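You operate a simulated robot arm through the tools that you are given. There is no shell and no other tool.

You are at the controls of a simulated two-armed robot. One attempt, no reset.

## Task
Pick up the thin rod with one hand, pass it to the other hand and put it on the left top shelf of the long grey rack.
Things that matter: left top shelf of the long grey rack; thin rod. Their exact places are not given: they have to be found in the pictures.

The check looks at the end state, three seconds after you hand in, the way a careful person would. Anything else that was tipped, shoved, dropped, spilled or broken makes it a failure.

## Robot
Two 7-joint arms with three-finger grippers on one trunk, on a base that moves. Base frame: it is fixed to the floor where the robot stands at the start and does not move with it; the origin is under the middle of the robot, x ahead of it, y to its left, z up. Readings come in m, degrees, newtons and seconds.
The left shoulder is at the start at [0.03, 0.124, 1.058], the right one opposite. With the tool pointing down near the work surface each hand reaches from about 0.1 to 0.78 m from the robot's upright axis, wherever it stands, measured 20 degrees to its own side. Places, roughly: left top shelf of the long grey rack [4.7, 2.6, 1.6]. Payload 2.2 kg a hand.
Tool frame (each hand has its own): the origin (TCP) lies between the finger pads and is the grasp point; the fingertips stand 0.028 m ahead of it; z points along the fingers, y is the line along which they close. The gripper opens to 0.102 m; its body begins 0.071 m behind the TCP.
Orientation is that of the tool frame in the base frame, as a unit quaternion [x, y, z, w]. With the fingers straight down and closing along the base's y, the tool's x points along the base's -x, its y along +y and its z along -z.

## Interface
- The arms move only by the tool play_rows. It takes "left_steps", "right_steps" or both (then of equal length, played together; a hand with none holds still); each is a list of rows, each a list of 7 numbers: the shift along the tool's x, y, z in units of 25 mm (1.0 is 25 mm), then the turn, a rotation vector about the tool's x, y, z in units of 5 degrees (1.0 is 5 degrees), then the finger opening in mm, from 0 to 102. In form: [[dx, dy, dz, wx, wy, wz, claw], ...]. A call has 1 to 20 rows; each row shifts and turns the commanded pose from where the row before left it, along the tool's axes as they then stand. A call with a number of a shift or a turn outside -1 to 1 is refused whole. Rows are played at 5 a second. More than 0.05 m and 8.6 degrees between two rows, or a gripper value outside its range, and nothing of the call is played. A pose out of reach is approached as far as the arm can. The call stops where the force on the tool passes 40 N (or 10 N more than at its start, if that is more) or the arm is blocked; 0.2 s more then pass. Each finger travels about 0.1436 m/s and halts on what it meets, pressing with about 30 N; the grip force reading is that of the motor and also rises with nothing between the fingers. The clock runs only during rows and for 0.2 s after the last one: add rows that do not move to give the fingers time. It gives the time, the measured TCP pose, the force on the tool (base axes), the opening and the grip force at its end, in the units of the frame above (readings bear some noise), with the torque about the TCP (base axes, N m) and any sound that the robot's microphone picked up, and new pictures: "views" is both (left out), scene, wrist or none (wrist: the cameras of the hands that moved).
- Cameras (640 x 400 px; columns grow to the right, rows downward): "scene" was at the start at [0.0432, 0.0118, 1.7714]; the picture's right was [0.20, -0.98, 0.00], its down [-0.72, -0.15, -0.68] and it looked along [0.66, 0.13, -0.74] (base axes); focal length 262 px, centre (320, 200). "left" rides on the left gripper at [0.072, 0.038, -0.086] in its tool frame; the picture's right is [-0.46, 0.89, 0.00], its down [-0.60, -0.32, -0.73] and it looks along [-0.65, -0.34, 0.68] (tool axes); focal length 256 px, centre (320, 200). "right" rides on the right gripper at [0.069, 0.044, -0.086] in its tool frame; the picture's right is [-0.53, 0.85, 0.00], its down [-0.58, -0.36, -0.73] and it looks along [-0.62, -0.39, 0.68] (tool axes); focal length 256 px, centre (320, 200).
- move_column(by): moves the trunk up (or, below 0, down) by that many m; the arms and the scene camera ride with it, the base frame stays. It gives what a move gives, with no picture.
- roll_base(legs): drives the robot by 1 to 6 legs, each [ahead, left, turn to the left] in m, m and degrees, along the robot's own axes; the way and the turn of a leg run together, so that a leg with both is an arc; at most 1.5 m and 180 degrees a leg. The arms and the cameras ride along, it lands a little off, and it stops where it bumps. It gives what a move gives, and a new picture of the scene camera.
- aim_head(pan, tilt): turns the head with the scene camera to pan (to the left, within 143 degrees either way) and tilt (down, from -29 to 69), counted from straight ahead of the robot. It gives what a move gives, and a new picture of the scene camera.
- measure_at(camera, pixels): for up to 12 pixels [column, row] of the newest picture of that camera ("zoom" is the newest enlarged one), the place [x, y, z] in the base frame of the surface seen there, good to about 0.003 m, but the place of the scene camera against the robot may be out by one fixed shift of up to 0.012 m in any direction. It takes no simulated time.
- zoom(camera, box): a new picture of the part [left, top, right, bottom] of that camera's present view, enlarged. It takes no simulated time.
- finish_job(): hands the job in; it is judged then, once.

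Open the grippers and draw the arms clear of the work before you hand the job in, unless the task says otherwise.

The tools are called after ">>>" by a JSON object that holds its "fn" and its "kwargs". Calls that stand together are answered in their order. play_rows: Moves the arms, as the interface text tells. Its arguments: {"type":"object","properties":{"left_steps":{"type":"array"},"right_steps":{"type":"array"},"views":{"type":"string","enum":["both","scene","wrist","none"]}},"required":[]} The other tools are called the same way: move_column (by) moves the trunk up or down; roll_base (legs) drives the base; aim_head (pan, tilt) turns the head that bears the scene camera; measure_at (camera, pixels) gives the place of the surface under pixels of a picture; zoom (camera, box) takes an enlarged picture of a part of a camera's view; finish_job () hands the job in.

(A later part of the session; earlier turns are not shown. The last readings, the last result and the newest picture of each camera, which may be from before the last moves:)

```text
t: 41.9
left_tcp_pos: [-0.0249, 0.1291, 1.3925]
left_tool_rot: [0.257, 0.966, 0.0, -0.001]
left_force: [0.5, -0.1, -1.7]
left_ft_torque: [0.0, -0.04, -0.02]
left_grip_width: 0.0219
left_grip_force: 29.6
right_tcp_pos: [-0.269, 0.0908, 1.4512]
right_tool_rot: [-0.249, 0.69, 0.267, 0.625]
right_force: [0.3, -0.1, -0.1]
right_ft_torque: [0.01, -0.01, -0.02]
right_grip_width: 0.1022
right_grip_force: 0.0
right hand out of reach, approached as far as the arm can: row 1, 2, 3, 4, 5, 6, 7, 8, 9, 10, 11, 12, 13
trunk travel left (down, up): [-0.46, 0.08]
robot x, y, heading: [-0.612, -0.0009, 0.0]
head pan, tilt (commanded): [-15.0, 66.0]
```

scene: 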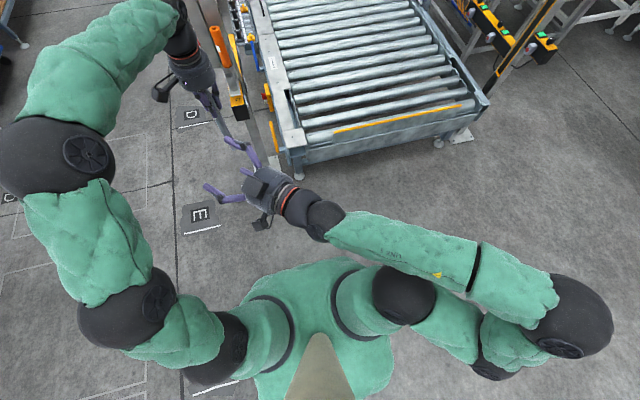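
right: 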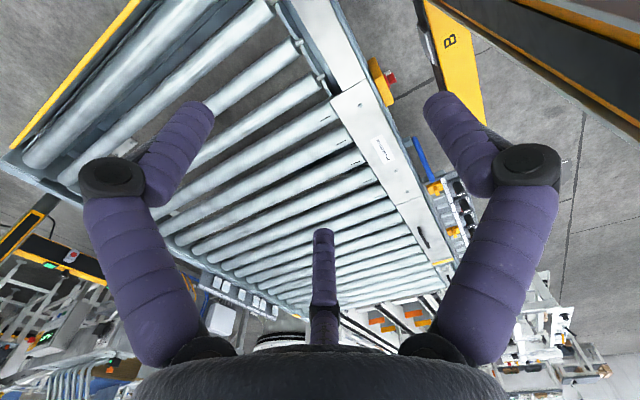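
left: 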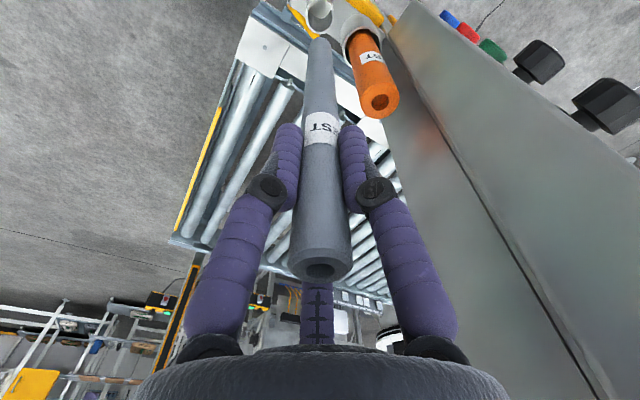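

The forearm and the hand are now in line (wrist singularity), which blocks this pose. I undo the pitch while moving right-forward, to bring the right hand back to pointing down; the handover will use both hands tilted instead.

>>> {"fn": "play_rows", "kwargs": {"right_steps": [[0, -0.3, 0, 0, 1, 0, 102], [0, -0.3, 0, 0, 1, 0, 102], [0, -0.3, 0, 0, 1, 0, 102], [0, -0.3, 0, 0, 1, 0, 102], [0, -0.5, 0, 0, 1, 0, 102], [0, -0.5, 0, 0, 1, 0, 102], [0, -0.5, 0, 0, 1, 0, 102], [0, -0.5, 0, 0, 1, 0, 102]], "views": "scene"}}

```text
t: 43.7
left_tcp_pos: [-0.0233, 0.1278, 1.3928]
left_tool_rot: [0.257, 0.966, 0.0, 0.0]
left_force: [-0.1, -0.4, -0.1]
left_ft_torque: [0.01, -0.01, 0.0]
left_grip_width: 0.0218
left_grip_force: 29.7
right_tcp_pos: [-0.2147, 0.0343, 1.4509]
right_tool_rot: [-0.312, 0.85, 0.161, 0.392]
right_force: [0.3, 0.7, -1.0]
right_ft_torque: [0.0, 0.0, 0.02]
right_grip_width: 0.1022
right_grip_force: 0.2
right hand out of reach, approached as far as the arm can: row 6, 7, 8
trunk travel left (down, up): [-0.46, 0.08]
robot x, y, heading: [-0.6099, 0.0027, 0.6]
head pan, tilt (commanded): [-15.0, 66.0]
```

scene: 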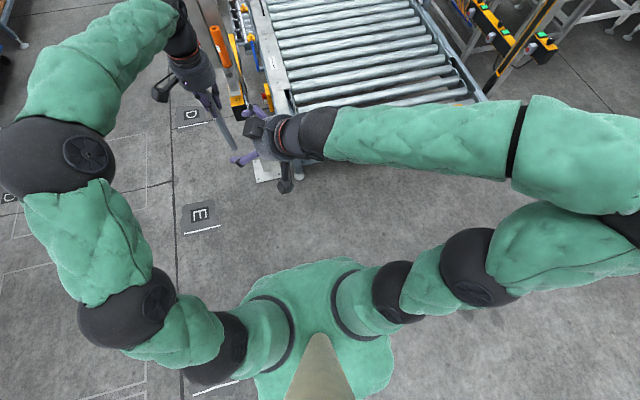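

The hand is back to about 50° from straight down. I continue pitching it down without translating to regain a good posture.

>>> {"fn": "play_rows", "kwargs": {"right_steps": [[0, 0, 0, 0, 1, 0, 102], [0, 0, 0, 0, 1, 0, 102], [0, 0, 0, 0, 1, 0, 102], [0, 0, 0, 0, 1, 0, 102], [0, 0, 0, 0, 1, 0, 102]], "views": "scene"}}

```text
t: 44.9
left_tcp_pos: [-0.0239, 0.1293, 1.3927]
left_tool_rot: [0.256, 0.967, 0.0, 0.0]
left_force: [-0.3, 0.1, 0.0]
left_ft_torque: [-0.04, 0.0, 0.01]
left_grip_width: 0.0215
left_grip_force: 30.4
right_tcp_pos: [-0.2161, 0.0353, 1.4492]
right_tool_rot: [-0.339, 0.915, 0.091, 0.199]
right_force: [0.0, 1.0, -0.8]
right_ft_torque: [0.05, 0.0, 0.0]
right_grip_width: 0.1019
right_grip_force: 0.0
trunk travel left (down, up): [-0.46, 0.08]
robot x, y, heading: [-0.6099, -0.001, 0.2]
head pan, tilt (commanded): [-15.0, 66.0]
```

scene: 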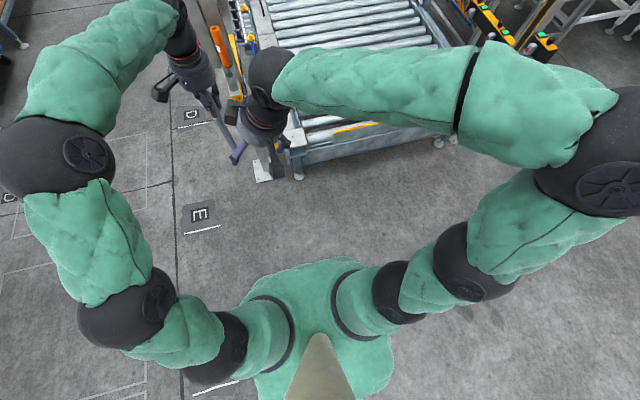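

Now the right hand is reachable again (25° from down). I measure the visible arm joints to plan a handover pose that suits both arms.

>>> {"fn": "measure_at", "kwargs": {"camera": "scene", "pixels": [[475, 265], [605, 160], [265, 85], [405, 295], [130, 310], [60, 160], [180, 35], [205, 355], [240, 330], [350, 300]]}}

```text
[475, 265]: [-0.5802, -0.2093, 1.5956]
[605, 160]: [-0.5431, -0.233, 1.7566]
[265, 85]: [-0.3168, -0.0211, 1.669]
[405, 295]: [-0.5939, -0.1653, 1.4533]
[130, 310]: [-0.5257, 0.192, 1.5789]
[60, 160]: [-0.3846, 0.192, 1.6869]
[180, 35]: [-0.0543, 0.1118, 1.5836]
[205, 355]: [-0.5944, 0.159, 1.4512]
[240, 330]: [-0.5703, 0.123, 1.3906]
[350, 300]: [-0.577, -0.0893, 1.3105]
```

The shoulders sit at about (0.03, ±0.124) with elbows up, so a hand pointing sideways-down is well conditioned. I put the right hand upright again and yaw it 45° further so its tool x will point to −y.

>>> {"fn": "play_rows", "kwargs": {"right_steps": [[0, 0, 0, 0, 1, 0, 102], [0, 0, 0, 0, 1, 0, 102], [0, 0, 0, 0, 1, 0, 102], [0, 0, 0, 0, 1, 0, 102], [0, 0, 0, 0, 1, 0, 102], [0, 0, 0, 0, 0, -1, 102], [0, 0, 0, 0, 0, -1, 102], [0, 0, 0, 0, 0, -1, 102], [0, 0, 0, 0, 0, -1, 102], [0, 0, 0, 0, 0, -1, 102], [0, 0, 0, 0, 0, -1, 102], [0, 0, 0, 0, 0, -1, 102], [0, 0, 0, 0, 0, -1, 102], [0, 0, 0, 0, 0, -1, 102], [0, 0, 0, 0, 0, 0, 102]], "views": "scene"}}

```text
t: 48.1
left_tcp_pos: [-0.0245, 0.1287, 1.3947]
left_tool_rot: [0.258, 0.966, 0.001, 0.0]
left_force: [-0.3, 0.2, -1.3]
left_ft_torque: [-0.04, -0.01, 0.01]
left_grip_width: 0.0219
left_grip_force: 30.0
right_tcp_pos: [-0.2162, 0.0332, 1.4493]
right_tool_rot: [-0.683, 0.731, 0.016, 0.003]
right_force: [-0.1, -0.2, -0.4]
right_ft_torque: [0.0, -0.02, 0.03]
right_grip_width: 0.1021
right_grip_force: 0.1
trunk travel left (down, up): [-0.46, 0.08]
robot x, y, heading: [-0.6126, -0.0051, 0.1]
head pan, tilt (commanded): [-15.0, 66.0]
```

scene: 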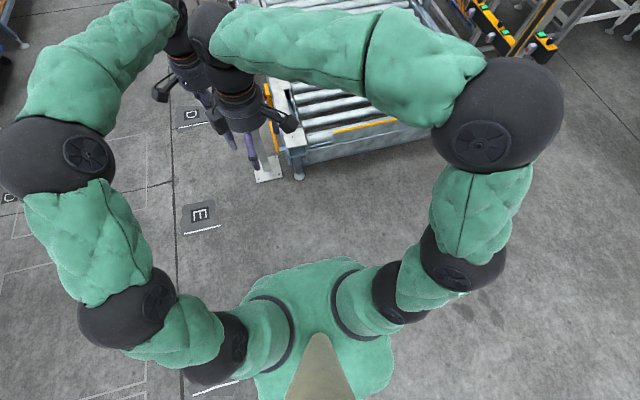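

The right hand points down with tool x near −y. I move it to a waiting spot at about (-0.024, -0.20, 1.42), clear of the rod.

>>> {"fn": "play_rows", "kwargs": {"right_steps": [[0.88, -0.83, 0.12, 0, 0, 0, 102], [0.88, -0.83, 0.12, 0, 0, 0, 102], [0.88, -0.83, 0.12, 0, 0, 0, 102], [0.88, -0.83, 0.12, 0, 0, 0, 102], [0.88, -0.83, 0.12, 0, 0, 0, 102], [0.88, -0.83, 0.12, 0, 0, 0, 102], [0.88, -0.83, 0.12, 0, 0, 0, 102], [0.88, -0.83, 0.12, 0, 0, 0, 102], [0.88, -0.83, 0.12, 0, 0, 0, 102], [0.88, -0.83, 0.12, 0, 0, 0, 102], [0, 0, 0, 0, 0, -0.8, 102], [0, 0, 0, 0, 0, 0, 102]], "views": "scene"}}

```text
t: 50.7
left_tcp_pos: [-0.0244, 0.1288, 1.3943]
left_tool_rot: [0.258, 0.966, 0.0, 0.0]
left_force: [-0.3, 0.4, -1.5]
left_ft_torque: [0.0, -0.01, 0.0]
left_grip_width: 0.0216
left_grip_force: 30.4
right_tcp_pos: [-0.0253, -0.2003, 1.4094]
right_tool_rot: [-0.707, 0.707, 0.015, 0.003]
right_force: [-0.1, -0.2, -0.4]
right_ft_torque: [0.0, 0.02, -0.01]
right_grip_width: 0.1019
right_grip_force: 0.2
trunk travel left (down, up): [-0.46, 0.08]
robot x, y, heading: [-0.6125, 0.0029, 0.1]
head pan, tilt (commanded): [-15.0, 66.0]
```

scene: 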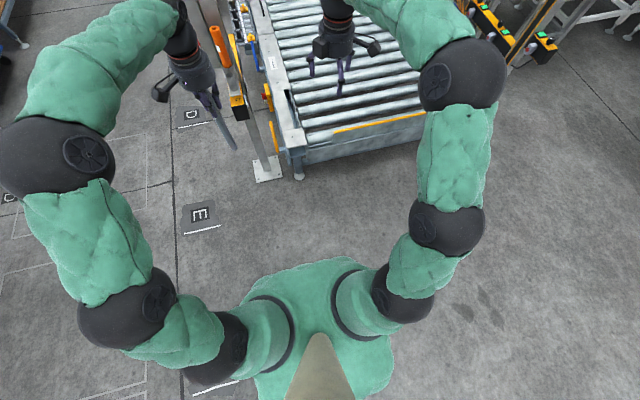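

Both hands are ready. I tilt the left hand 30° (rod's lower end swings toward −y) and the right hand 60° toward +y, so the rod will lie across the right hand's fingers.

>>> {"fn": "play_rows", "kwargs": {"left_steps": [[0, 0, 0, 0.866, -0.5, 0, 0], [0, 0, 0, 0.866, -0.5, 0, 0], [0, 0, 0, 0.866, -0.5, 0, 0], [0, 0, 0, 0.866, -0.5, 0, 0], [0, 0, 0, 0.866, -0.5, 0, 0], [0, 0, 0, 0.866, -0.5, 0, 0], [0, 0, 0, 0, 0, 0, 0], [0, 0, 0, 0, 0, 0, 0], [0, 0, 0, 0, 0, 0, 0], [0, 0, 0, 0, 0, 0, 0], [0, 0, 0, 0, 0, 0, 0], [0, 0, 0, 0, 0, 0, 0], [0, 0, 0, 0, 0, 0, 0]], "right_steps": [[0, 0, 0, 0, -1, 0, 102], [0, 0, 0, 0, -1, 0, 102], [0, 0, 0, 0, -1, 0, 102], [0, 0, 0, 0, -1, 0, 102], [0, 0, 0, 0, -1, 0, 102], [0, 0, 0, 0, -1, 0, 102], [0, 0, 0, 0, -1, 0, 102], [0, 0, 0, 0, -1, 0, 102], [0, 0, 0, 0, -1, 0, 102], [0, 0, 0, 0, -1, 0, 102], [0, 0, 0, 0, -1, 0, 102], [0, 0, 0, 0, -1, 0, 102], [0, 0, 0, 0, 0, 0, 102]], "views": "both"}}

```text
t: 53.5
left_tcp_pos: [-0.0245, 0.1286, 1.3937]
left_tool_rot: [0.249, 0.933, -0.249, 0.068]
left_force: [0.3, 0.0, -0.5]
left_ft_torque: [0.02, 0.0, 0.03]
left_grip_width: 0.0221
left_grip_force: 29.7
right_tcp_pos: [-0.0247, -0.1984, 1.4098]
right_tool_rot: [-0.605, 0.611, 0.367, 0.356]
right_force: [0.4, -0.3, -0.2]
right_ft_torque: [-0.03, 0.01, -0.01]
right_grip_width: 0.1021
right_grip_force: 0.1
trunk travel left (down, up): [-0.46, 0.08]
robot x, y, heading: [-0.6127, -0.0011, 0.3]
head pan, tilt (commanded): [-15.0, 66.0]
```

scene: 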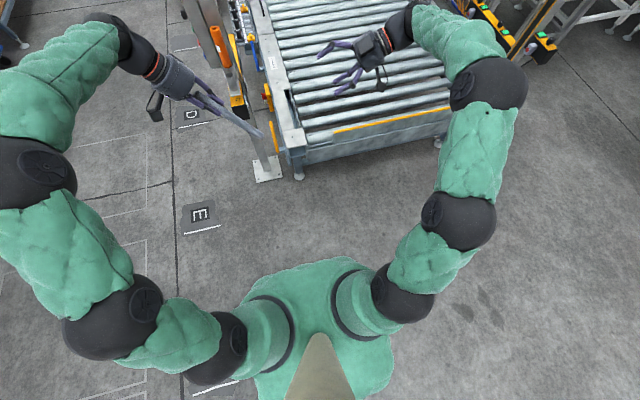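
right: 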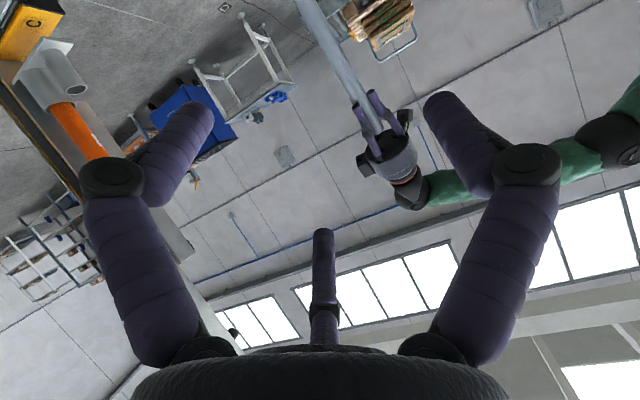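
left: 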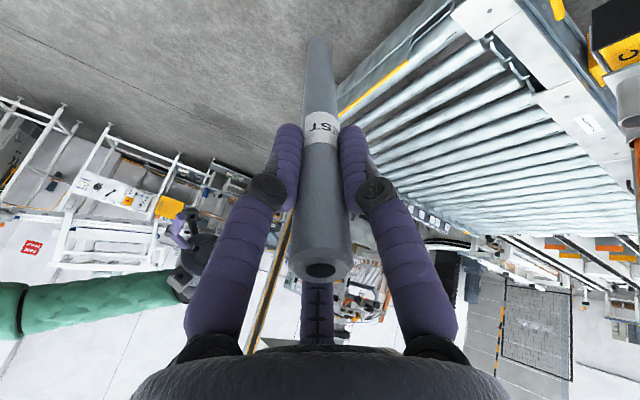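

Both tilts worked: rod direction ≈ (0, −0.50, −0.865), the right fingers point along (0, 0.88, −0.48). I measure the rod in both wrist views to locate its axis and end.

>>> {"fn": "measure_at", "kwargs": {"camera": "right", "pixels": [[305, 5], [318, 20], [330, 40], [342, 60], [352, 80], [360, 95], [375, 130], [390, 165]]}}

>>> {"fn": "measure_at", "kwargs": {"camera": "left", "pixels": [[320, 42], [319, 48], [319, 70], [319, 100], [320, 200], [320, 255]]}}

>>> {"fn": "zoom", "kwargs": {"camera": "right", "box": [270, 0, 470, 210]}}

```text
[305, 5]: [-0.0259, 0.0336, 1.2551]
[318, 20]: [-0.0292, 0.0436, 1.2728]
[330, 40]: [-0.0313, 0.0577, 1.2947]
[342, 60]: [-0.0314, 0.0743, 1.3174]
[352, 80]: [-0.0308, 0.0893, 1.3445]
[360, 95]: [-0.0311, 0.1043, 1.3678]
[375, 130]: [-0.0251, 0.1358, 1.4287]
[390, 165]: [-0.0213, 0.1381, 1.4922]
```

```text
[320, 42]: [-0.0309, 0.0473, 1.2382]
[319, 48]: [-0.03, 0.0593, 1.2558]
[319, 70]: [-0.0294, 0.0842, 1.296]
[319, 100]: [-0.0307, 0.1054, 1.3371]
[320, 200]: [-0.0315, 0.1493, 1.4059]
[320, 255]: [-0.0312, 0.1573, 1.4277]
```

```text
1.90 times, centred on (370, 105) of right
```

zoom: 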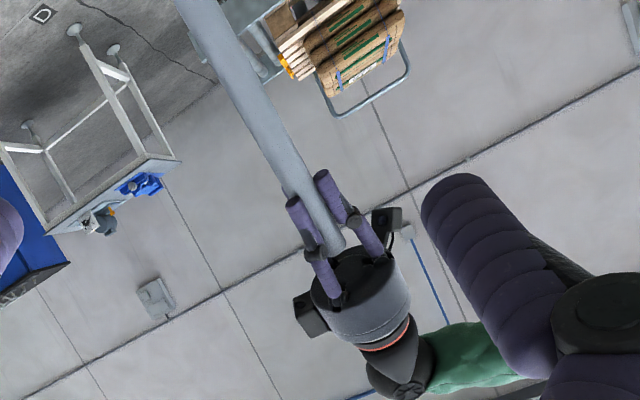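

The rod axis agrees with the left hand's kinematics. I bring the right hand to about 0.12 m short of the grip point (0.105 m along the rod below the left TCP) with its fingers at 60 mm, and check alignment in its camera.

>>> {"fn": "play_rows", "kwargs": {"right_steps": [[-0.75, -0.05, 0, 0, 0, 0, 60], [-0.74, -0.05, 0, 0, 0, 0, 60], [0, 0, 0.9, 0, 0, 0, 60], [0, 0, 0.9, 0, 0, 0, 60], [0, 0, 0.9, 0, 0, 0, 60], [0, 0, 0.9, 0, 0, 0, 60], [0, 0, 0.9, 0, 0, 0, 60], [0, 0, 0.9, 0, 0, 0, 60], [0, 0, 0.9, 0, 0, 0, 60], [0, 0, 0, 0, 0, 0, 60]], "views": "both"}}

```text
t: 55.7
left_tcp_pos: [-0.0246, 0.129, 1.3942]
left_tool_rot: [0.248, 0.933, -0.25, 0.067]
left_force: [0.5, -0.6, -1.3]
left_ft_torque: [0.06, 0.0, -0.01]
left_grip_width: 0.0218
left_grip_force: 29.9
right_tcp_pos: [-0.0217, -0.0434, 1.3667]
right_tool_rot: [-0.605, 0.61, 0.367, 0.357]
right_force: [0.3, -0.4, 0.5]
right_ft_torque: [-0.02, -0.03, -0.02]
right_grip_width: 0.0599
right_grip_force: 0.1
trunk travel left (down, up): [-0.46, 0.08]
robot x, y, heading: [-0.6086, -0.0017, 0.2]
head pan, tilt (commanded): [-15.0, 66.0]
```

scene: 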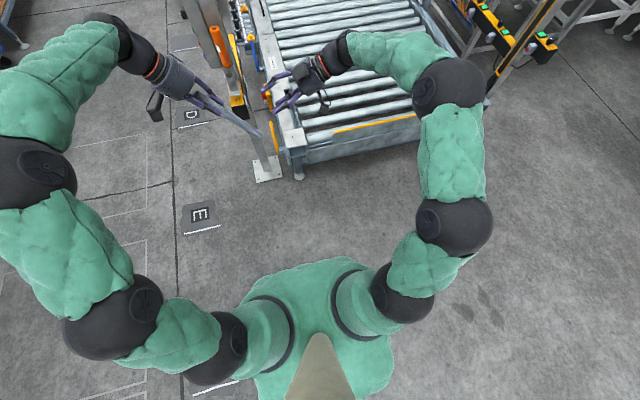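
right: 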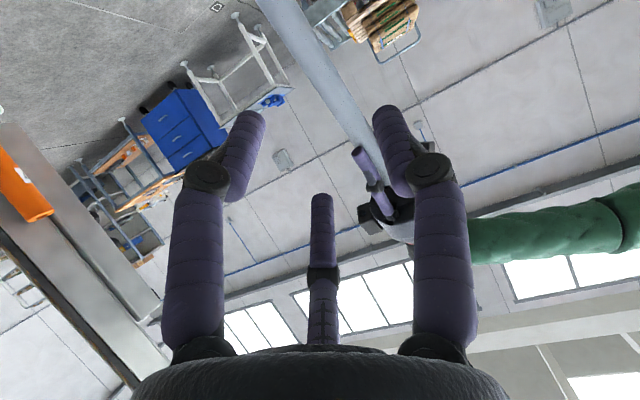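

The rod runs between the right hand's thumb and fingers in its view (passing near (325, 71)). I measure it there before the final approach.

>>> {"fn": "zoom", "kwargs": {"camera": "right", "box": [240, 0, 440, 200]}}

>>> {"fn": "measure_at", "kwargs": {"camera": "right", "pixels": [[312, 71], [318, 71], [324, 71], [330, 71], [336, 71], [295, 25], [305, 40], [345, 105], [358, 130], [362, 160], [290, 10], [275, 5]]}}

```text
2.00 times, centred on (340, 100) of right
```

zoom: 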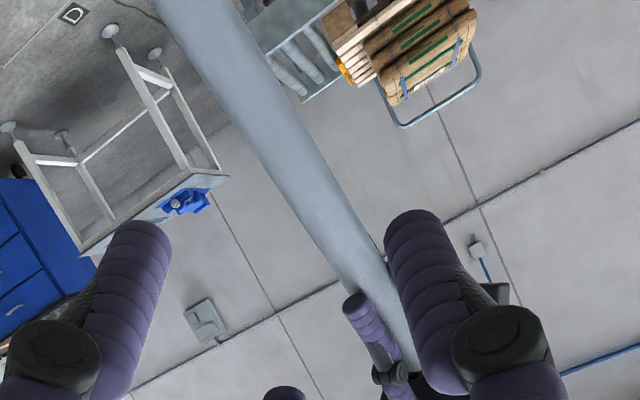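

```text
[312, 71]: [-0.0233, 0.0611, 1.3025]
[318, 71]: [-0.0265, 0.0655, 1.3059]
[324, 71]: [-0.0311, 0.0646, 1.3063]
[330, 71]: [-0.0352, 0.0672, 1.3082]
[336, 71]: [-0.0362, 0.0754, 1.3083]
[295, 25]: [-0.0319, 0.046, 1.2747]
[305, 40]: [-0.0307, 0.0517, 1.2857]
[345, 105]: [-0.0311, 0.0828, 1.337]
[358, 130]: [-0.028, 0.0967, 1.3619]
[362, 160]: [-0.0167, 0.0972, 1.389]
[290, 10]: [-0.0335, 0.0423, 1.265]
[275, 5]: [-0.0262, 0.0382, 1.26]
```

The rod is 0.134 m ahead and about 4–5 mm toward −x. I shift that much along tool y and advance 0.1275 m so the rod sits just ahead of the TCP, near the finger pads' outer half.

>>> {"fn": "play_rows", "kwargs": {"right_steps": [[0, 0.18, 0.7, 0, 0, 0, 60], [0, 0, 0.9, 0, 0, 0, 60], [0, 0, 0.9, 0, 0, 0, 60], [0, 0, 0.9, 0, 0, 0, 60], [0, 0, 0.9, 0, 0, 0, 60], [0, 0, 0.8, 0, 0, 0, 60], [0, 0, 0, 0, 0, 0, 60]], "views": "both"}}

```text
t: 57.3
left_tcp_pos: [-0.0249, 0.1281, 1.3933]
left_tool_rot: [0.248, 0.934, -0.25, 0.065]
left_force: [-7.6, 1.6, -3.5]
left_ft_torque: [0.34, 0.78, -0.39]
left_grip_width: 0.0221
left_grip_force: 30.0
right_tcp_pos: [-0.0275, 0.0675, 1.306]
right_tool_rot: [-0.605, 0.61, 0.367, 0.357]
right_force: [7.5, -2.0, 2.3]
right_ft_torque: [-0.06, -0.06, -0.09]
right_grip_width: 0.0622
right_grip_force: 2.0
trunk travel left (down, up): [-0.46, 0.08]
robot x, y, heading: [-0.6099, -0.0028, 0.2]
head pan, tilt (commanded): [-15.0, 66.0]
```

scene: 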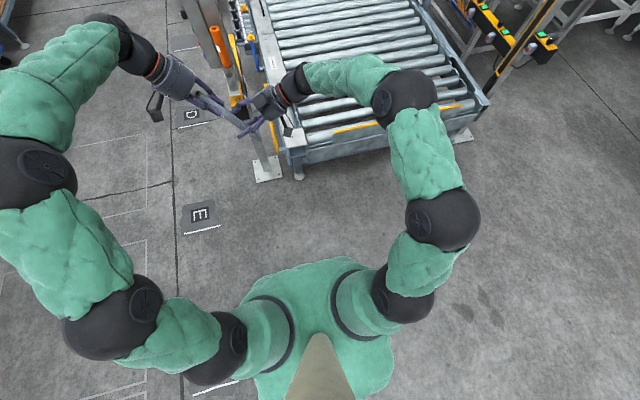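
right: 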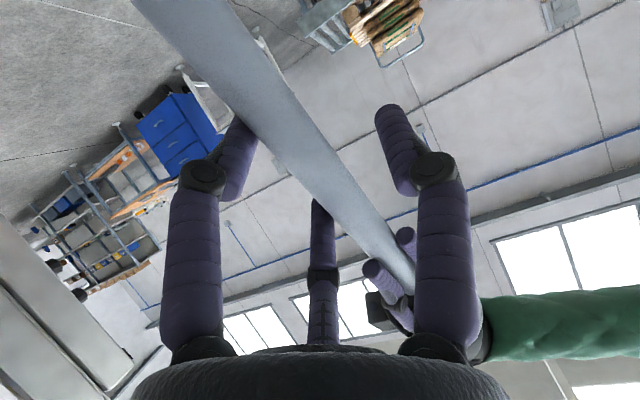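

Forces of about 7.5 N along x show the rod pressing on the right hand's two fingers (tool −y side). I shift the right hand 10 mm along −tool y to centre the rod between thumb and fingers.

>>> {"fn": "play_rows", "kwargs": {"right_steps": [[0, -0.2, 0, 0, 0, 0, 60], [0, -0.22, 0, 0, 0, 0, 60], [0, 0, 0, 0, 0, 0, 60]], "views": "wrist"}}

```text
t: 58.1
left_tcp_pos: [-0.0235, 0.1291, 1.3946]
left_tool_rot: [0.248, 0.933, -0.25, 0.068]
left_force: [0.5, 0.0, -0.8]
left_ft_torque: [0.03, 0.02, 0.02]
left_grip_width: 0.0224
left_grip_force: 30.4
right_tcp_pos: [-0.0177, 0.0687, 1.3063]
right_tool_rot: [-0.605, 0.611, 0.366, 0.356]
right_force: [-0.2, 0.3, -0.4]
right_ft_torque: [-0.01, 0.05, 0.0]
right_grip_width: 0.0601
right_grip_force: 0.1
trunk travel left (down, up): [-0.46, 0.08]
robot x, y, heading: [-0.61, 0.0003, 0.1]
head pan, tilt (commanded): [-15.0, 66.0]
```

right: 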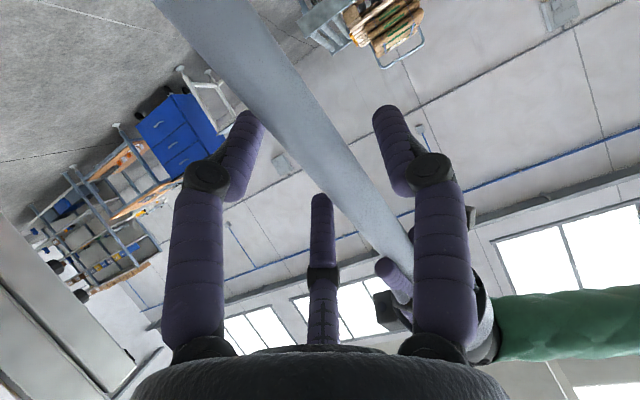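

No contact forces now. I close the right fingers gradually and watch the forces.

>>> {"fn": "play_rows", "kwargs": {"right_steps": [[0, 0, 0, 0, 0, 0, 50], [0, 0, 0, 0, 0, 0, 44], [0, 0, 0, 0, 0, 0, 40], [0, 0, 0, 0, 0, 0, 37], [0, 0, 0, 0, 0, 0, 37]], "views": "wrist"}}

```text
t: 59.3
left_tcp_pos: [-0.0242, 0.1284, 1.3941]
left_tool_rot: [0.249, 0.933, -0.25, 0.066]
left_force: [-0.3, 0.5, -0.9]
left_ft_torque: [0.0, 0.02, 0.0]
left_grip_width: 0.022
left_grip_force: 30.2
right_tcp_pos: [-0.0177, 0.0679, 1.3081]
right_tool_rot: [-0.605, 0.61, 0.367, 0.356]
right_force: [-0.4, 0.0, 0.5]
right_ft_torque: [0.0, 0.03, -0.01]
right_grip_width: 0.0371
right_grip_force: 0.0
trunk travel left (down, up): [-0.46, 0.08]
robot x, y, heading: [-0.6116, 0.0017, 0.4]
head pan, tilt (commanded): [-15.0, 66.0]
```

right: 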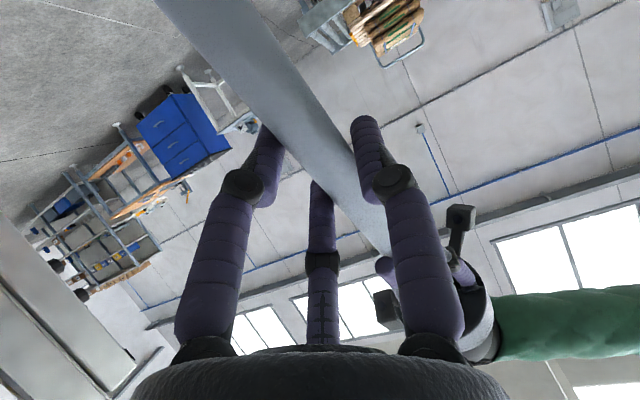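

No contact yet at 37 mm. I keep closing in small steps.

>>> {"fn": "play_rows", "kwargs": {"right_steps": [[0, 0, 0, 0, 0, 0, 34], [0, 0, 0, 0, 0, 0, 31], [0, 0, 0, 0, 0, 0, 28], [0, 0, 0, 0, 0, 0, 26], [0, 0, 0, 0, 0, 0, 26]], "views": "wrist"}}

```text
t: 60.5
left_tcp_pos: [-0.0237, 0.1289, 1.3936]
left_tool_rot: [0.248, 0.934, -0.249, 0.068]
left_force: [5.0, 1.4, -1.5]
left_ft_torque: [0.15, 0.11, 0.0]
left_grip_width: 0.0218
left_grip_force: 29.9
right_tcp_pos: [-0.018, 0.0683, 1.3063]
right_tool_rot: [-0.605, 0.61, 0.367, 0.357]
right_force: [-4.1, -1.9, 0.2]
right_ft_torque: [0.0, -0.51, 0.33]
right_grip_width: 0.033
right_grip_force: 30.0
trunk travel left (down, up): [-0.46, 0.08]
robot x, y, heading: [-0.6099, 0.0026, 0.2]
head pan, tilt (commanded): [-15.0, 66.0]
```

right: 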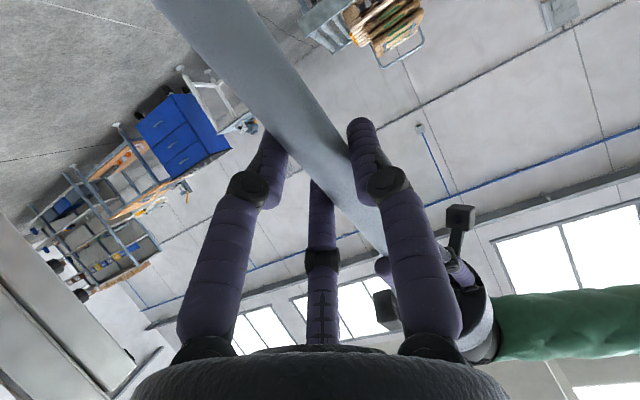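

The right hand grips the rod (33 mm opening, 30 N) with only small internal forces. I command full grip on the right, then open the left fingers partly.

>>> {"fn": "play_rows", "kwargs": {"left_steps": [[0, 0, 0, 0, 0, 0, 0], [0, 0, 0, 0, 0, 0, 0], [0, 0, 0, 0, 0, 0, 35], [0, 0, 0, 0, 0, 0, 50], [0, 0, 0, 0, 0, 0, 50]], "right_steps": [[0, 0, 0, 0, 0, 0, 0], [0, 0, 0, 0, 0, 0, 0], [0, 0, 0, 0, 0, 0, 0], [0, 0, 0, 0, 0, 0, 0], [0, 0, 0, 0, 0, 0, 0]], "views": "both"}}

```text
t: 61.7
left_tcp_pos: [-0.0252, 0.128, 1.3931]
left_tool_rot: [0.248, 0.933, -0.25, 0.067]
left_force: [0.7, -1.2, 0.4]
left_ft_torque: [0.0, 0.02, -0.02]
left_grip_width: 0.0498
left_grip_force: 0.0
right_tcp_pos: [-0.0189, 0.0684, 1.3068]
right_tool_rot: [-0.605, 0.611, 0.366, 0.356]
right_force: [-0.1, -0.5, 1.6]
right_ft_torque: [0.02, -0.02, 0.0]
right_grip_width: 0.0328
right_grip_force: 29.7
trunk travel left (down, up): [-0.46, 0.08]
robot x, y, heading: [-0.6147, -0.0017, 0.4]
head pan, tilt (commanded): [-15.0, 66.0]
```

scene: 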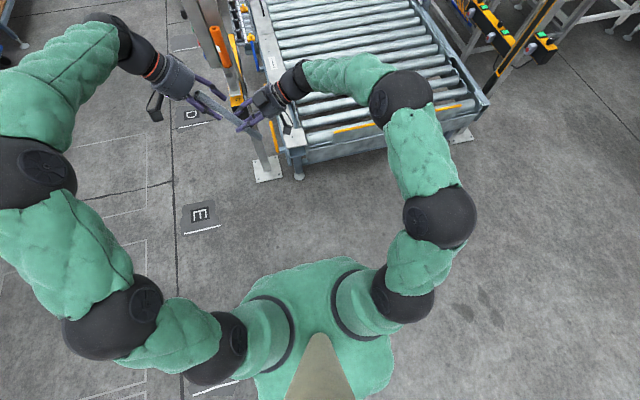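
right: 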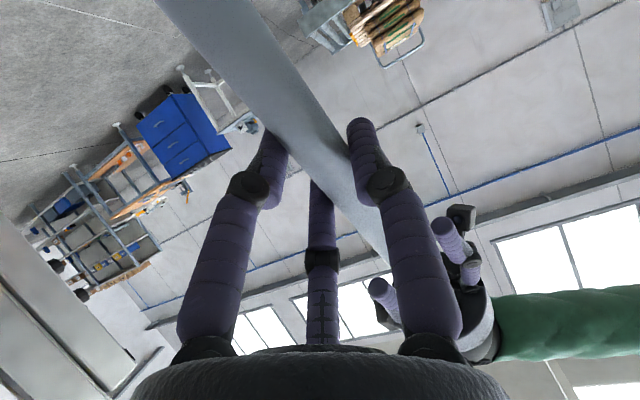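
left: 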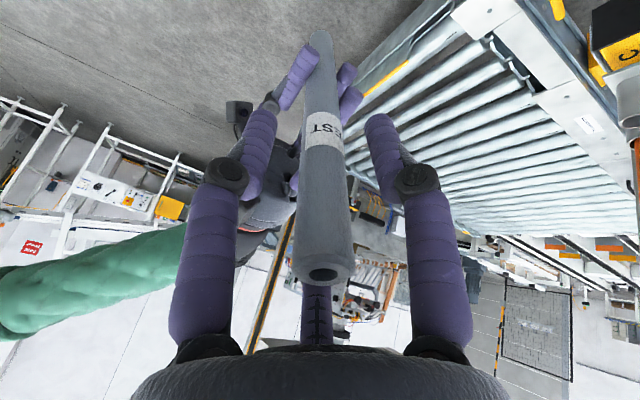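

The left fingers are open and the right hand holds the rod alone. I draw the left hand straight back along its axis, 0.14 m.

>>> {"fn": "play_rows", "kwargs": {"left_steps": [[0, 0, -0.8, 0, 0, 0, 60], [0, 0, -0.8, 0, 0, 0, 60], [0, 0, -0.8, 0, 0, 0, 60], [0, 0, -0.8, 0, 0, 0, 60], [0, 0, -0.8, 0, 0, 0, 60], [0, 0, -0.8, 0, 0, 0, 60], [0, 0, -0.8, 0, 0, 0, 60]], "views": "both"}}

```text
t: 63.3
left_tcp_pos: [-0.0249, 0.1998, 1.5138]
left_tool_rot: [0.248, 0.934, -0.249, 0.067]
left_force: [0.0, -0.1, 0.4]
left_ft_torque: [-0.04, 0.0, -0.03]
left_grip_width: 0.0602
left_grip_force: 0.0
right_tcp_pos: [-0.018, 0.0685, 1.3068]
right_tool_rot: [-0.606, 0.61, 0.367, 0.356]
right_force: [0.7, 0.0, -0.7]
right_ft_torque: [-0.04, 0.01, -0.01]
right_grip_width: 0.0327
right_grip_force: 29.8
trunk travel left (down, up): [-0.46, 0.08]
robot x, y, heading: [-0.6119, -0.0039, 0.2]
head pan, tilt (commanded): [-15.0, 66.0]
```

scene: 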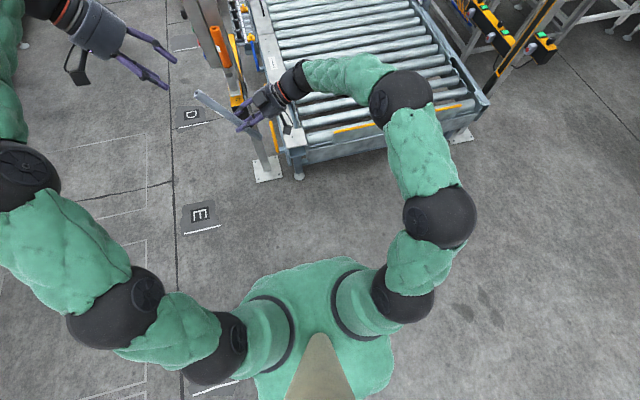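
left: 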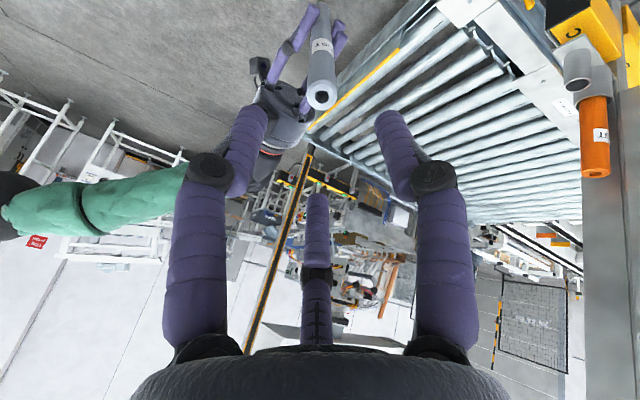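

The handover is done: the rod is held across the right fingers and the left hand is free. I straighten the left hand and move it left, then turn the right hand to point down so the rod lies level.

>>> {"fn": "play_rows", "kwargs": {"left_steps": [[0, 0, 0, -0.866, 0.5, 0, 60], [0, 0, 0, -0.866, 0.5, 0, 60], [0, 0, 0, -0.866, 0.5, 0, 60], [0, 0, 0, -0.866, 0.5, 0, 60], [0, 0, 0, -0.866, 0.5, 0, 60], [0, 0, 0, -0.866, 0.5, 0, 60], [0.5, 0.866, 0, 0, 0, 0, 60], [0.5, 0.866, 0, 0, 0, 0, 60], [0.5, 0.866, 0, 0, 0, 0, 60], [0.5, 0.866, 0, 0, 0, 0, 60], [0.5, 0.866, 0, 0, 0, 0, 60], [0.5, 0.866, 0, 0, 0, 0, 60], [0, 0, 0, 0, 0, 0, 60], [0, 0, 0, 0, 0, 0, 60], [0, 0, 0, 0, 0, 0, 60], [0, 0, 0, 0, 0, 0, 60], [0, 0, 0, 0, 0, 0, 60], [0, 0, 0, 0, 0, 0, 60], [0, 0, 0, 0, 0, 0, 60]], "right_steps": [[0, 0, 0, 0, 0, 0, 0], [0, 0, 0, 0, 0, 0, 0], [0, 0, 0, 0, 0, 0, 0], [0, 0, 0, 0, 0, 0, 0], [0, 0, 0, 0, 0, 0, 0], [0, 0, 0, 0, 0, 0, 0], [0, 0, 0, 0, 1, 0, 0], [0, 0, 0, 0, 1, 0, 0], [0, 0, 0, 0, 1, 0, 0], [0, 0, 0, 0, 1, 0, 0], [0, 0, 0, 0, 1, 0, 0], [0, 0, 0, 0, 1, 0, 0], [0, 0, 0, 0, 1, 0, 0], [0, 0, 0, 0, 1, 0, 0], [0, 0, 0, 0, 1, 0, 0], [0, 0, 0, 0, 1, 0, 0], [0, 0, 0, 0, 1, 0, 0], [0, 0, 0, 0, 1, 0, 0], [0, 0, 0, 0, 0, 0, 0]], "views": "both"}}

```text
t: 67.3
left_tcp_pos: [-0.0251, 0.348, 1.5147]
left_tool_rot: [0.257, 0.966, 0.0, 0.0]
left_force: [-0.6, -0.1, 0.0]
left_ft_torque: [0.0, -0.03, 0.0]
left_grip_width: 0.0602
left_grip_force: 0.1
right_tcp_pos: [-0.0176, 0.0684, 1.3058]
right_tool_rot: [0.707, -0.707, -0.015, -0.003]
right_force: [-0.4, -0.6, 0.2]
right_ft_torque: [-0.02, 0.01, 0.0]
right_grip_width: 0.0327
right_grip_force: 30.5
trunk travel left (down, up): [-0.46, 0.08]
robot x, y, heading: [-0.6149, 0.0015, 0.3]
head pan, tilt (commanded): [-15.0, 66.0]
```

scene: 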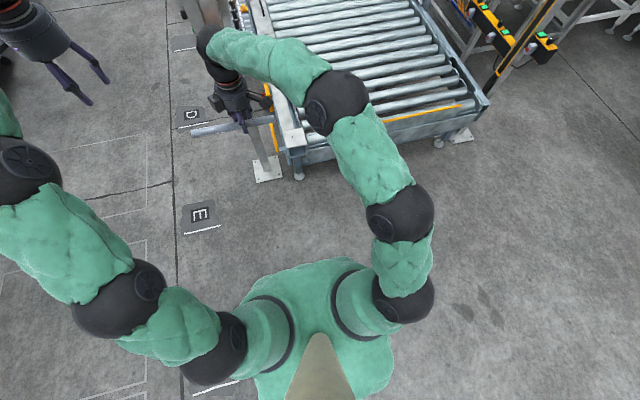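
right: 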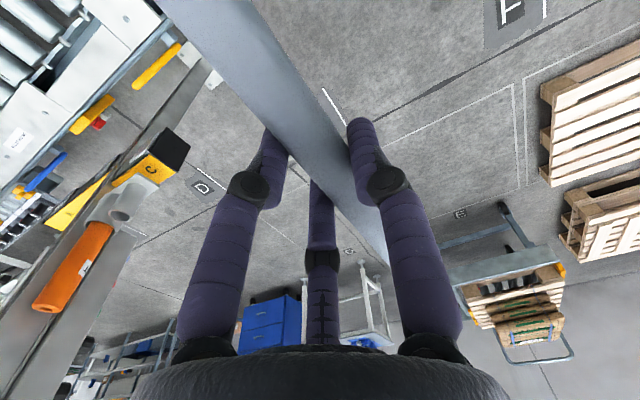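
left: 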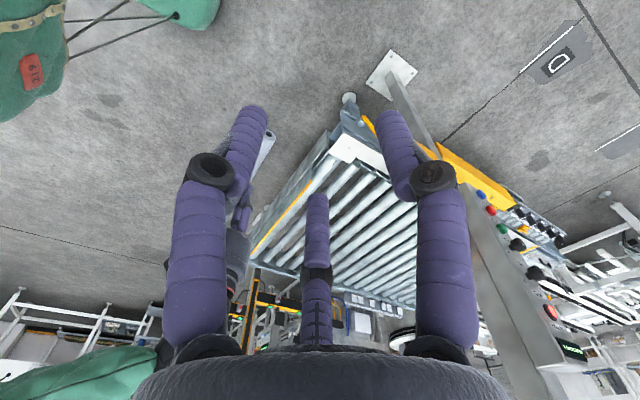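

The rod is level in the right hand. I look to the left-front to plan the drive to the rack.

>>> {"fn": "aim_head", "kwargs": {"pan": 50, "tilt": 30}}

>>> {"fn": "measure_at", "kwargs": {"camera": "scene", "pixels": [[20, 300], [100, 300], [180, 300], [260, 300], [320, 260], [400, 260], [480, 260], [560, 260], [320, 180], [400, 180], [480, 180], [560, 180]]}}

```text
t: 68.7
left_tcp_pos: [-0.0242, 0.3478, 1.5137]
left_tool_rot: [0.257, 0.966, 0.0, 0.0]
left_force: [0.0, 0.3, 0.4]
left_ft_torque: [-0.03, -0.01, 0.0]
left_grip_width: 0.0601
left_grip_force: 0.1
right_tcp_pos: [-0.0174, 0.0686, 1.3072]
right_tool_rot: [-0.707, 0.707, 0.016, 0.003]
right_force: [0.4, 0.3, -0.2]
right_ft_torque: [-0.02, 0.02, 0.02]
right_grip_width: 0.0325
right_grip_force: 30.3
trunk travel left (down, up): [-0.46, 0.08]
robot x, y, heading: [-0.6084, -0.0031, 0.3]
head pan, tilt (commanded): [50.0, 30.0]
```

scene: 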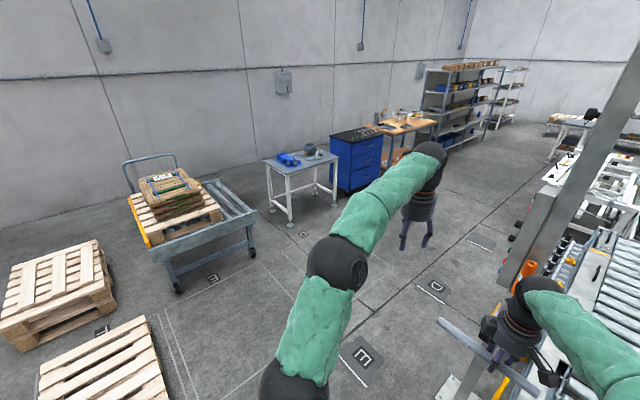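

```text
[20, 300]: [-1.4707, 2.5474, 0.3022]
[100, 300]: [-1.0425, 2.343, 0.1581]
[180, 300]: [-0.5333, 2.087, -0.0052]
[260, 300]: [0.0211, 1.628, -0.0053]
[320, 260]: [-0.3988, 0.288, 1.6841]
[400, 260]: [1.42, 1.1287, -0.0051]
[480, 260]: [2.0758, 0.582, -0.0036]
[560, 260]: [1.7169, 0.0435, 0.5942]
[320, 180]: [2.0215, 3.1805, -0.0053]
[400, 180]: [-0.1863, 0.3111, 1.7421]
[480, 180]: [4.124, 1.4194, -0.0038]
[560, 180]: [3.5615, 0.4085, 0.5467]
```

I measure the nearest obstacle feet on the left side and the machinery edge on the right side of the aisle.

>>> {"fn": "measure_at", "kwargs": {"camera": "scene", "pixels": [[178, 290], [250, 252], [290, 220], [335, 206], [350, 195], [165, 385], [160, 365], [520, 240], [545, 190], [560, 150], [580, 130], [445, 152]]}}

>>> {"fn": "zoom", "kwargs": {"camera": "scene", "box": [380, 40, 640, 200]}}

```text
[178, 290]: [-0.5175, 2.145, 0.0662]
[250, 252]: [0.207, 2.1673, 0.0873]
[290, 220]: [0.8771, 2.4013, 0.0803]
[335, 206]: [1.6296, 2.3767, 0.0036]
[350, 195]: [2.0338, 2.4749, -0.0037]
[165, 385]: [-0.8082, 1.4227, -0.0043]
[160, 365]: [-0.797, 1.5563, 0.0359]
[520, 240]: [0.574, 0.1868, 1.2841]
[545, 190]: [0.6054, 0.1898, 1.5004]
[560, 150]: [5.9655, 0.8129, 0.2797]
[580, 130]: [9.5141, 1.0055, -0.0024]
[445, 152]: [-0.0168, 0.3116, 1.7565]
```

```text
2.46 times, centred on (510, 120) of scene
```

zoom: 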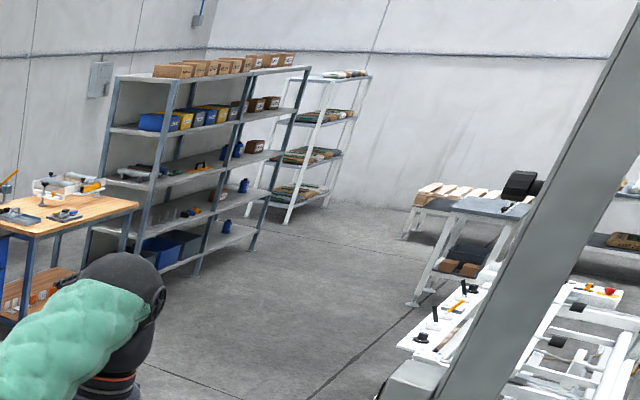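

The aisle is free between y≈0.5 and y≈2.1. I strafe 1.15 m left and drive 1.5 m ahead.

>>> {"fn": "roll_base", "kwargs": {"legs": [[0, 1.15, 0], [1.5, 0, 0]]}}

>>> {"fn": "aim_head", "kwargs": {"pan": 15, "tilt": 20}}

```text
t: 73.2
left_tcp_pos: [-0.0257, 1.2939, 1.514]
left_tool_rot: [0.259, 0.966, -0.002, 0.0]
left_force: [-0.1, 0.8, 0.6]
left_ft_torque: [-0.15, -0.01, 0.0]
left_grip_width: 0.0601
left_grip_force: 0.0
right_tcp_pos: [-0.0195, 1.0133, 1.3062]
right_tool_rot: [-0.706, 0.708, 0.014, 0.001]
right_force: [0.5, 0.9, -0.2]
right_ft_torque: [-0.17, 0.03, 0.0]
right_grip_width: 0.0328
right_grip_force: 30.5
trunk travel left (down, up): [-0.46, 0.08]
robot x, y, heading: [-0.6142, 0.9454, 0.0]
head pan, tilt (commanded): [50.0, 30.0]
stopped in leg 1: the robot was blocked; the commanded pose is now the measured one
```

scene: 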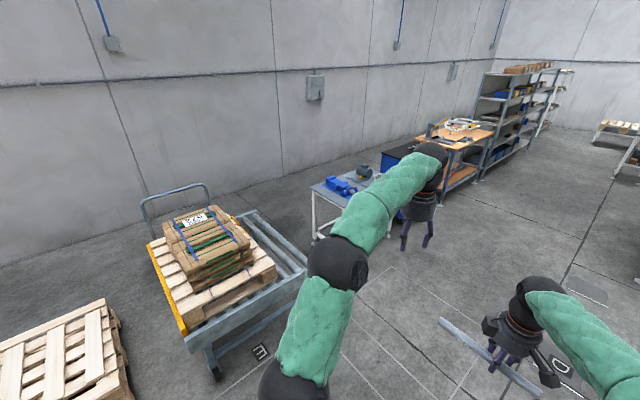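

```text
t: 74.2
left_tcp_pos: [-0.0266, 1.2881, 1.5147]
left_tool_rot: [0.259, 0.966, 0.0, 0.0]
left_force: [-0.8, -0.6, -0.6]
left_ft_torque: [0.03, 0.0, 0.0]
left_grip_width: 0.0598
left_grip_force: 0.1
right_tcp_pos: [-0.0208, 1.0089, 1.3075]
right_tool_rot: [-0.705, 0.709, 0.015, 0.004]
right_force: [0.0, 0.3, 0.4]
right_ft_torque: [0.0, -0.02, 0.01]
right_grip_width: 0.0328
right_grip_force: 29.7
trunk travel left (down, up): [-0.46, 0.08]
robot x, y, heading: [-0.612, 0.9416, -0.2]
head pan, tilt (commanded): [15.0, 20.0]
```

scene: 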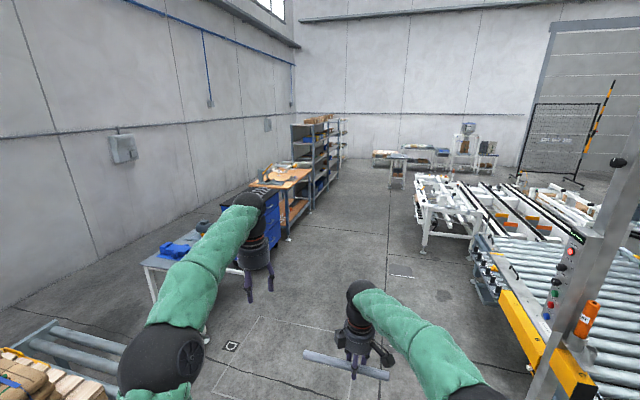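

The base was stopped at y≈0.945, probably by the low pallet on its left rear. I look there to see what it touched.

>>> {"fn": "aim_head", "kwargs": {"pan": 105, "tilt": 50}}

```text
t: 75.9
left_tcp_pos: [-0.0264, 1.2898, 1.5144]
left_tool_rot: [0.259, 0.966, 0.0, 0.0]
left_force: [0.1, -0.3, -0.6]
left_ft_torque: [0.02, 0.0, -0.01]
left_grip_width: 0.06
left_grip_force: 0.0
right_tcp_pos: [-0.0186, 1.0096, 1.3075]
right_tool_rot: [-0.706, 0.708, 0.015, 0.004]
right_force: [-0.2, 0.4, -0.8]
right_ft_torque: [0.0, 0.0, 0.0]
right_grip_width: 0.0329
right_grip_force: 29.8
trunk travel left (down, up): [-0.46, 0.08]
robot x, y, heading: [-0.6144, 0.9438, -0.1]
head pan, tilt (commanded): [105.0, 50.0]
```

scene: 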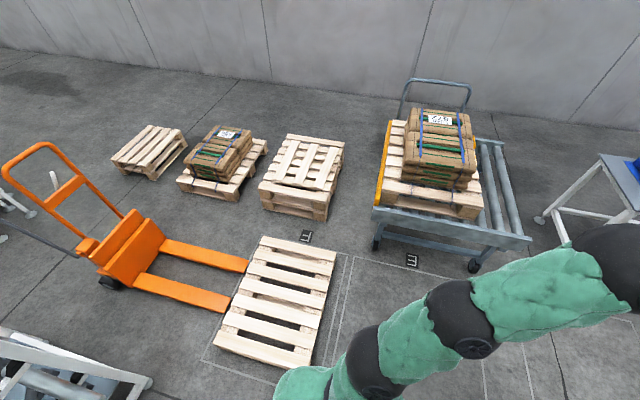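

The pallet seems in place; I measure its near edge to compare with the earlier values (corner near (-0.80, 1.55)).

>>> {"fn": "measure_at", "kwargs": {"camera": "scene", "pixels": [[308, 362], [215, 343], [335, 255], [316, 340], [260, 240], [300, 375], [205, 305], [240, 262]]}}

>>> {"fn": "zoom", "kwargs": {"camera": "scene", "box": [180, 220, 400, 400]}}

```text
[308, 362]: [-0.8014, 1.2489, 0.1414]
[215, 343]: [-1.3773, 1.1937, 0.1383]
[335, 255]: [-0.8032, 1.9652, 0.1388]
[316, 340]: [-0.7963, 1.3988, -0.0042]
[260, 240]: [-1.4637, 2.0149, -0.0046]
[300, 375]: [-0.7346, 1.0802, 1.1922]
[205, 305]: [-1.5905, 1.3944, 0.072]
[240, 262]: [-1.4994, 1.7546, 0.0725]
```

```text
2.22 times, centred on (290, 310) of scene
```

zoom: 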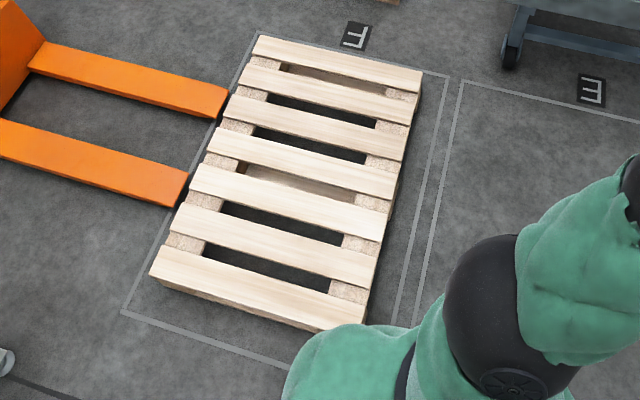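

I measure the pallet edges and the floor markings around it more carefully to see whether it was moved.

>>> {"fn": "measure_at", "kwargs": {"camera": "zoom", "pixels": [[152, 274], [200, 287], [250, 300], [300, 314], [340, 324], [362, 318], [372, 270], [390, 205], [405, 140], [420, 78], [350, 55], [258, 38]]}}

>>> {"fn": "measure_at", "kwargs": {"camera": "zoom", "pixels": [[126, 308], [180, 328], [240, 350], [280, 364], [415, 225], [400, 300], [440, 110], [430, 250], [180, 210], [240, 80], [205, 130], [448, 75]]}}

```text
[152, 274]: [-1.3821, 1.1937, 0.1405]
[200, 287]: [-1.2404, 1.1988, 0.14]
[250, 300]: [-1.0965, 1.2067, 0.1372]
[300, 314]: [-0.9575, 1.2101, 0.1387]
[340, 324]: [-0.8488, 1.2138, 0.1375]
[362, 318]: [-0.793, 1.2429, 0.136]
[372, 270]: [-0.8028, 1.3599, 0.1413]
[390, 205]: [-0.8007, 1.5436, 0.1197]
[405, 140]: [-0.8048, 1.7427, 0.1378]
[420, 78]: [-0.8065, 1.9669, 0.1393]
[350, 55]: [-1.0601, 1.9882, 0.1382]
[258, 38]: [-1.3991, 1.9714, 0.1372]
```

```text
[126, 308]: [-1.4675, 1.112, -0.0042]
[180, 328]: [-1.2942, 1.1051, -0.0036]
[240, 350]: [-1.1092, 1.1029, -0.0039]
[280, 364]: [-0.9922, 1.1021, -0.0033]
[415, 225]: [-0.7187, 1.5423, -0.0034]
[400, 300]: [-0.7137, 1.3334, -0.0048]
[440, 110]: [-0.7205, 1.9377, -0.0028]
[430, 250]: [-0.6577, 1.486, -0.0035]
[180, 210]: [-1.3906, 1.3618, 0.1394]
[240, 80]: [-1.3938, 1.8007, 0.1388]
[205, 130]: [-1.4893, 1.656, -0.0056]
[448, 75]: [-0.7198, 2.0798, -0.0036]
```

The pallet is centred in its floor marking to within millimetres (centre (-1.098, 1.59) against (-1.097, 1.592)), so it was not moved. I step 4 cm away from it and drive ahead 1.5 m.

>>> {"fn": "roll_base", "kwargs": {"legs": [[0, -0.05, 0], [1.5, 0, 0]]}}

>>> {"fn": "aim_head", "kwargs": {"pan": 20, "tilt": 25}}

```text
t: 83.8
left_tcp_pos: [1.4626, 1.2465, 1.5155]
left_tool_rot: [0.258, 0.966, 0.0, 0.0]
left_force: [0.4, 0.0, -0.4]
left_ft_torque: [-0.01, 0.01, -0.02]
left_grip_width: 0.0601
left_grip_force: 0.0
right_tcp_pos: [1.4711, 0.9671, 1.3065]
right_tool_rot: [0.707, -0.707, -0.014, -0.004]
right_force: [-1.0, 0.6, 0.2]
right_ft_torque: [-0.03, 0.02, 0.01]
right_grip_width: 0.0329
right_grip_force: 30.2
trunk travel left (down, up): [-0.46, 0.08]
robot x, y, heading: [0.8761, 0.8975, 0.6]
head pan, tilt (commanded): [105.0, 50.0]
```

scene: 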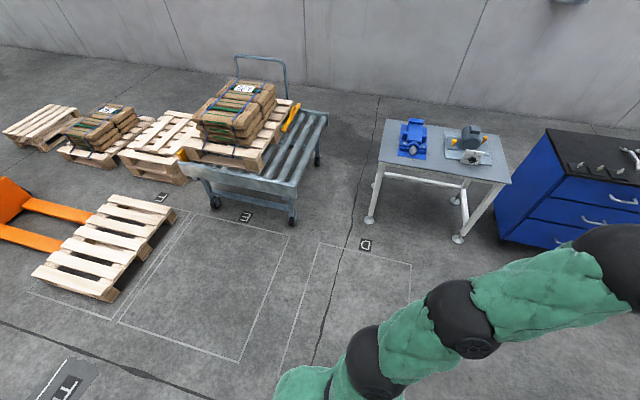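

```text
t: 85.4
left_tcp_pos: [1.4623, 1.2469, 1.5141]
left_tool_rot: [0.258, 0.966, 0.0, 0.0]
left_force: [0.4, 0.0, -0.5]
left_ft_torque: [-0.03, 0.02, -0.04]
left_grip_width: 0.0597
left_grip_force: 0.0
right_tcp_pos: [1.4701, 0.9663, 1.3075]
right_tool_rot: [0.707, -0.707, -0.015, -0.005]
right_force: [0.1, 0.5, 0.1]
right_ft_torque: [0.0, 0.0, 0.0]
right_grip_width: 0.033
right_grip_force: 30.2
trunk travel left (down, up): [-0.46, 0.08]
robot x, y, heading: [0.8792, 0.8967, 0.4]
head pan, tilt (commanded): [20.0, 25.0]
```

scene: 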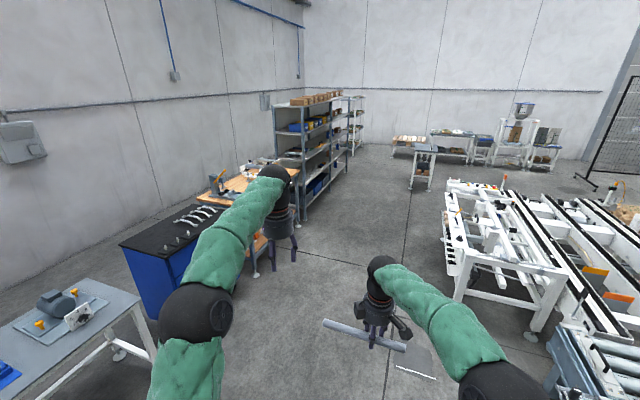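

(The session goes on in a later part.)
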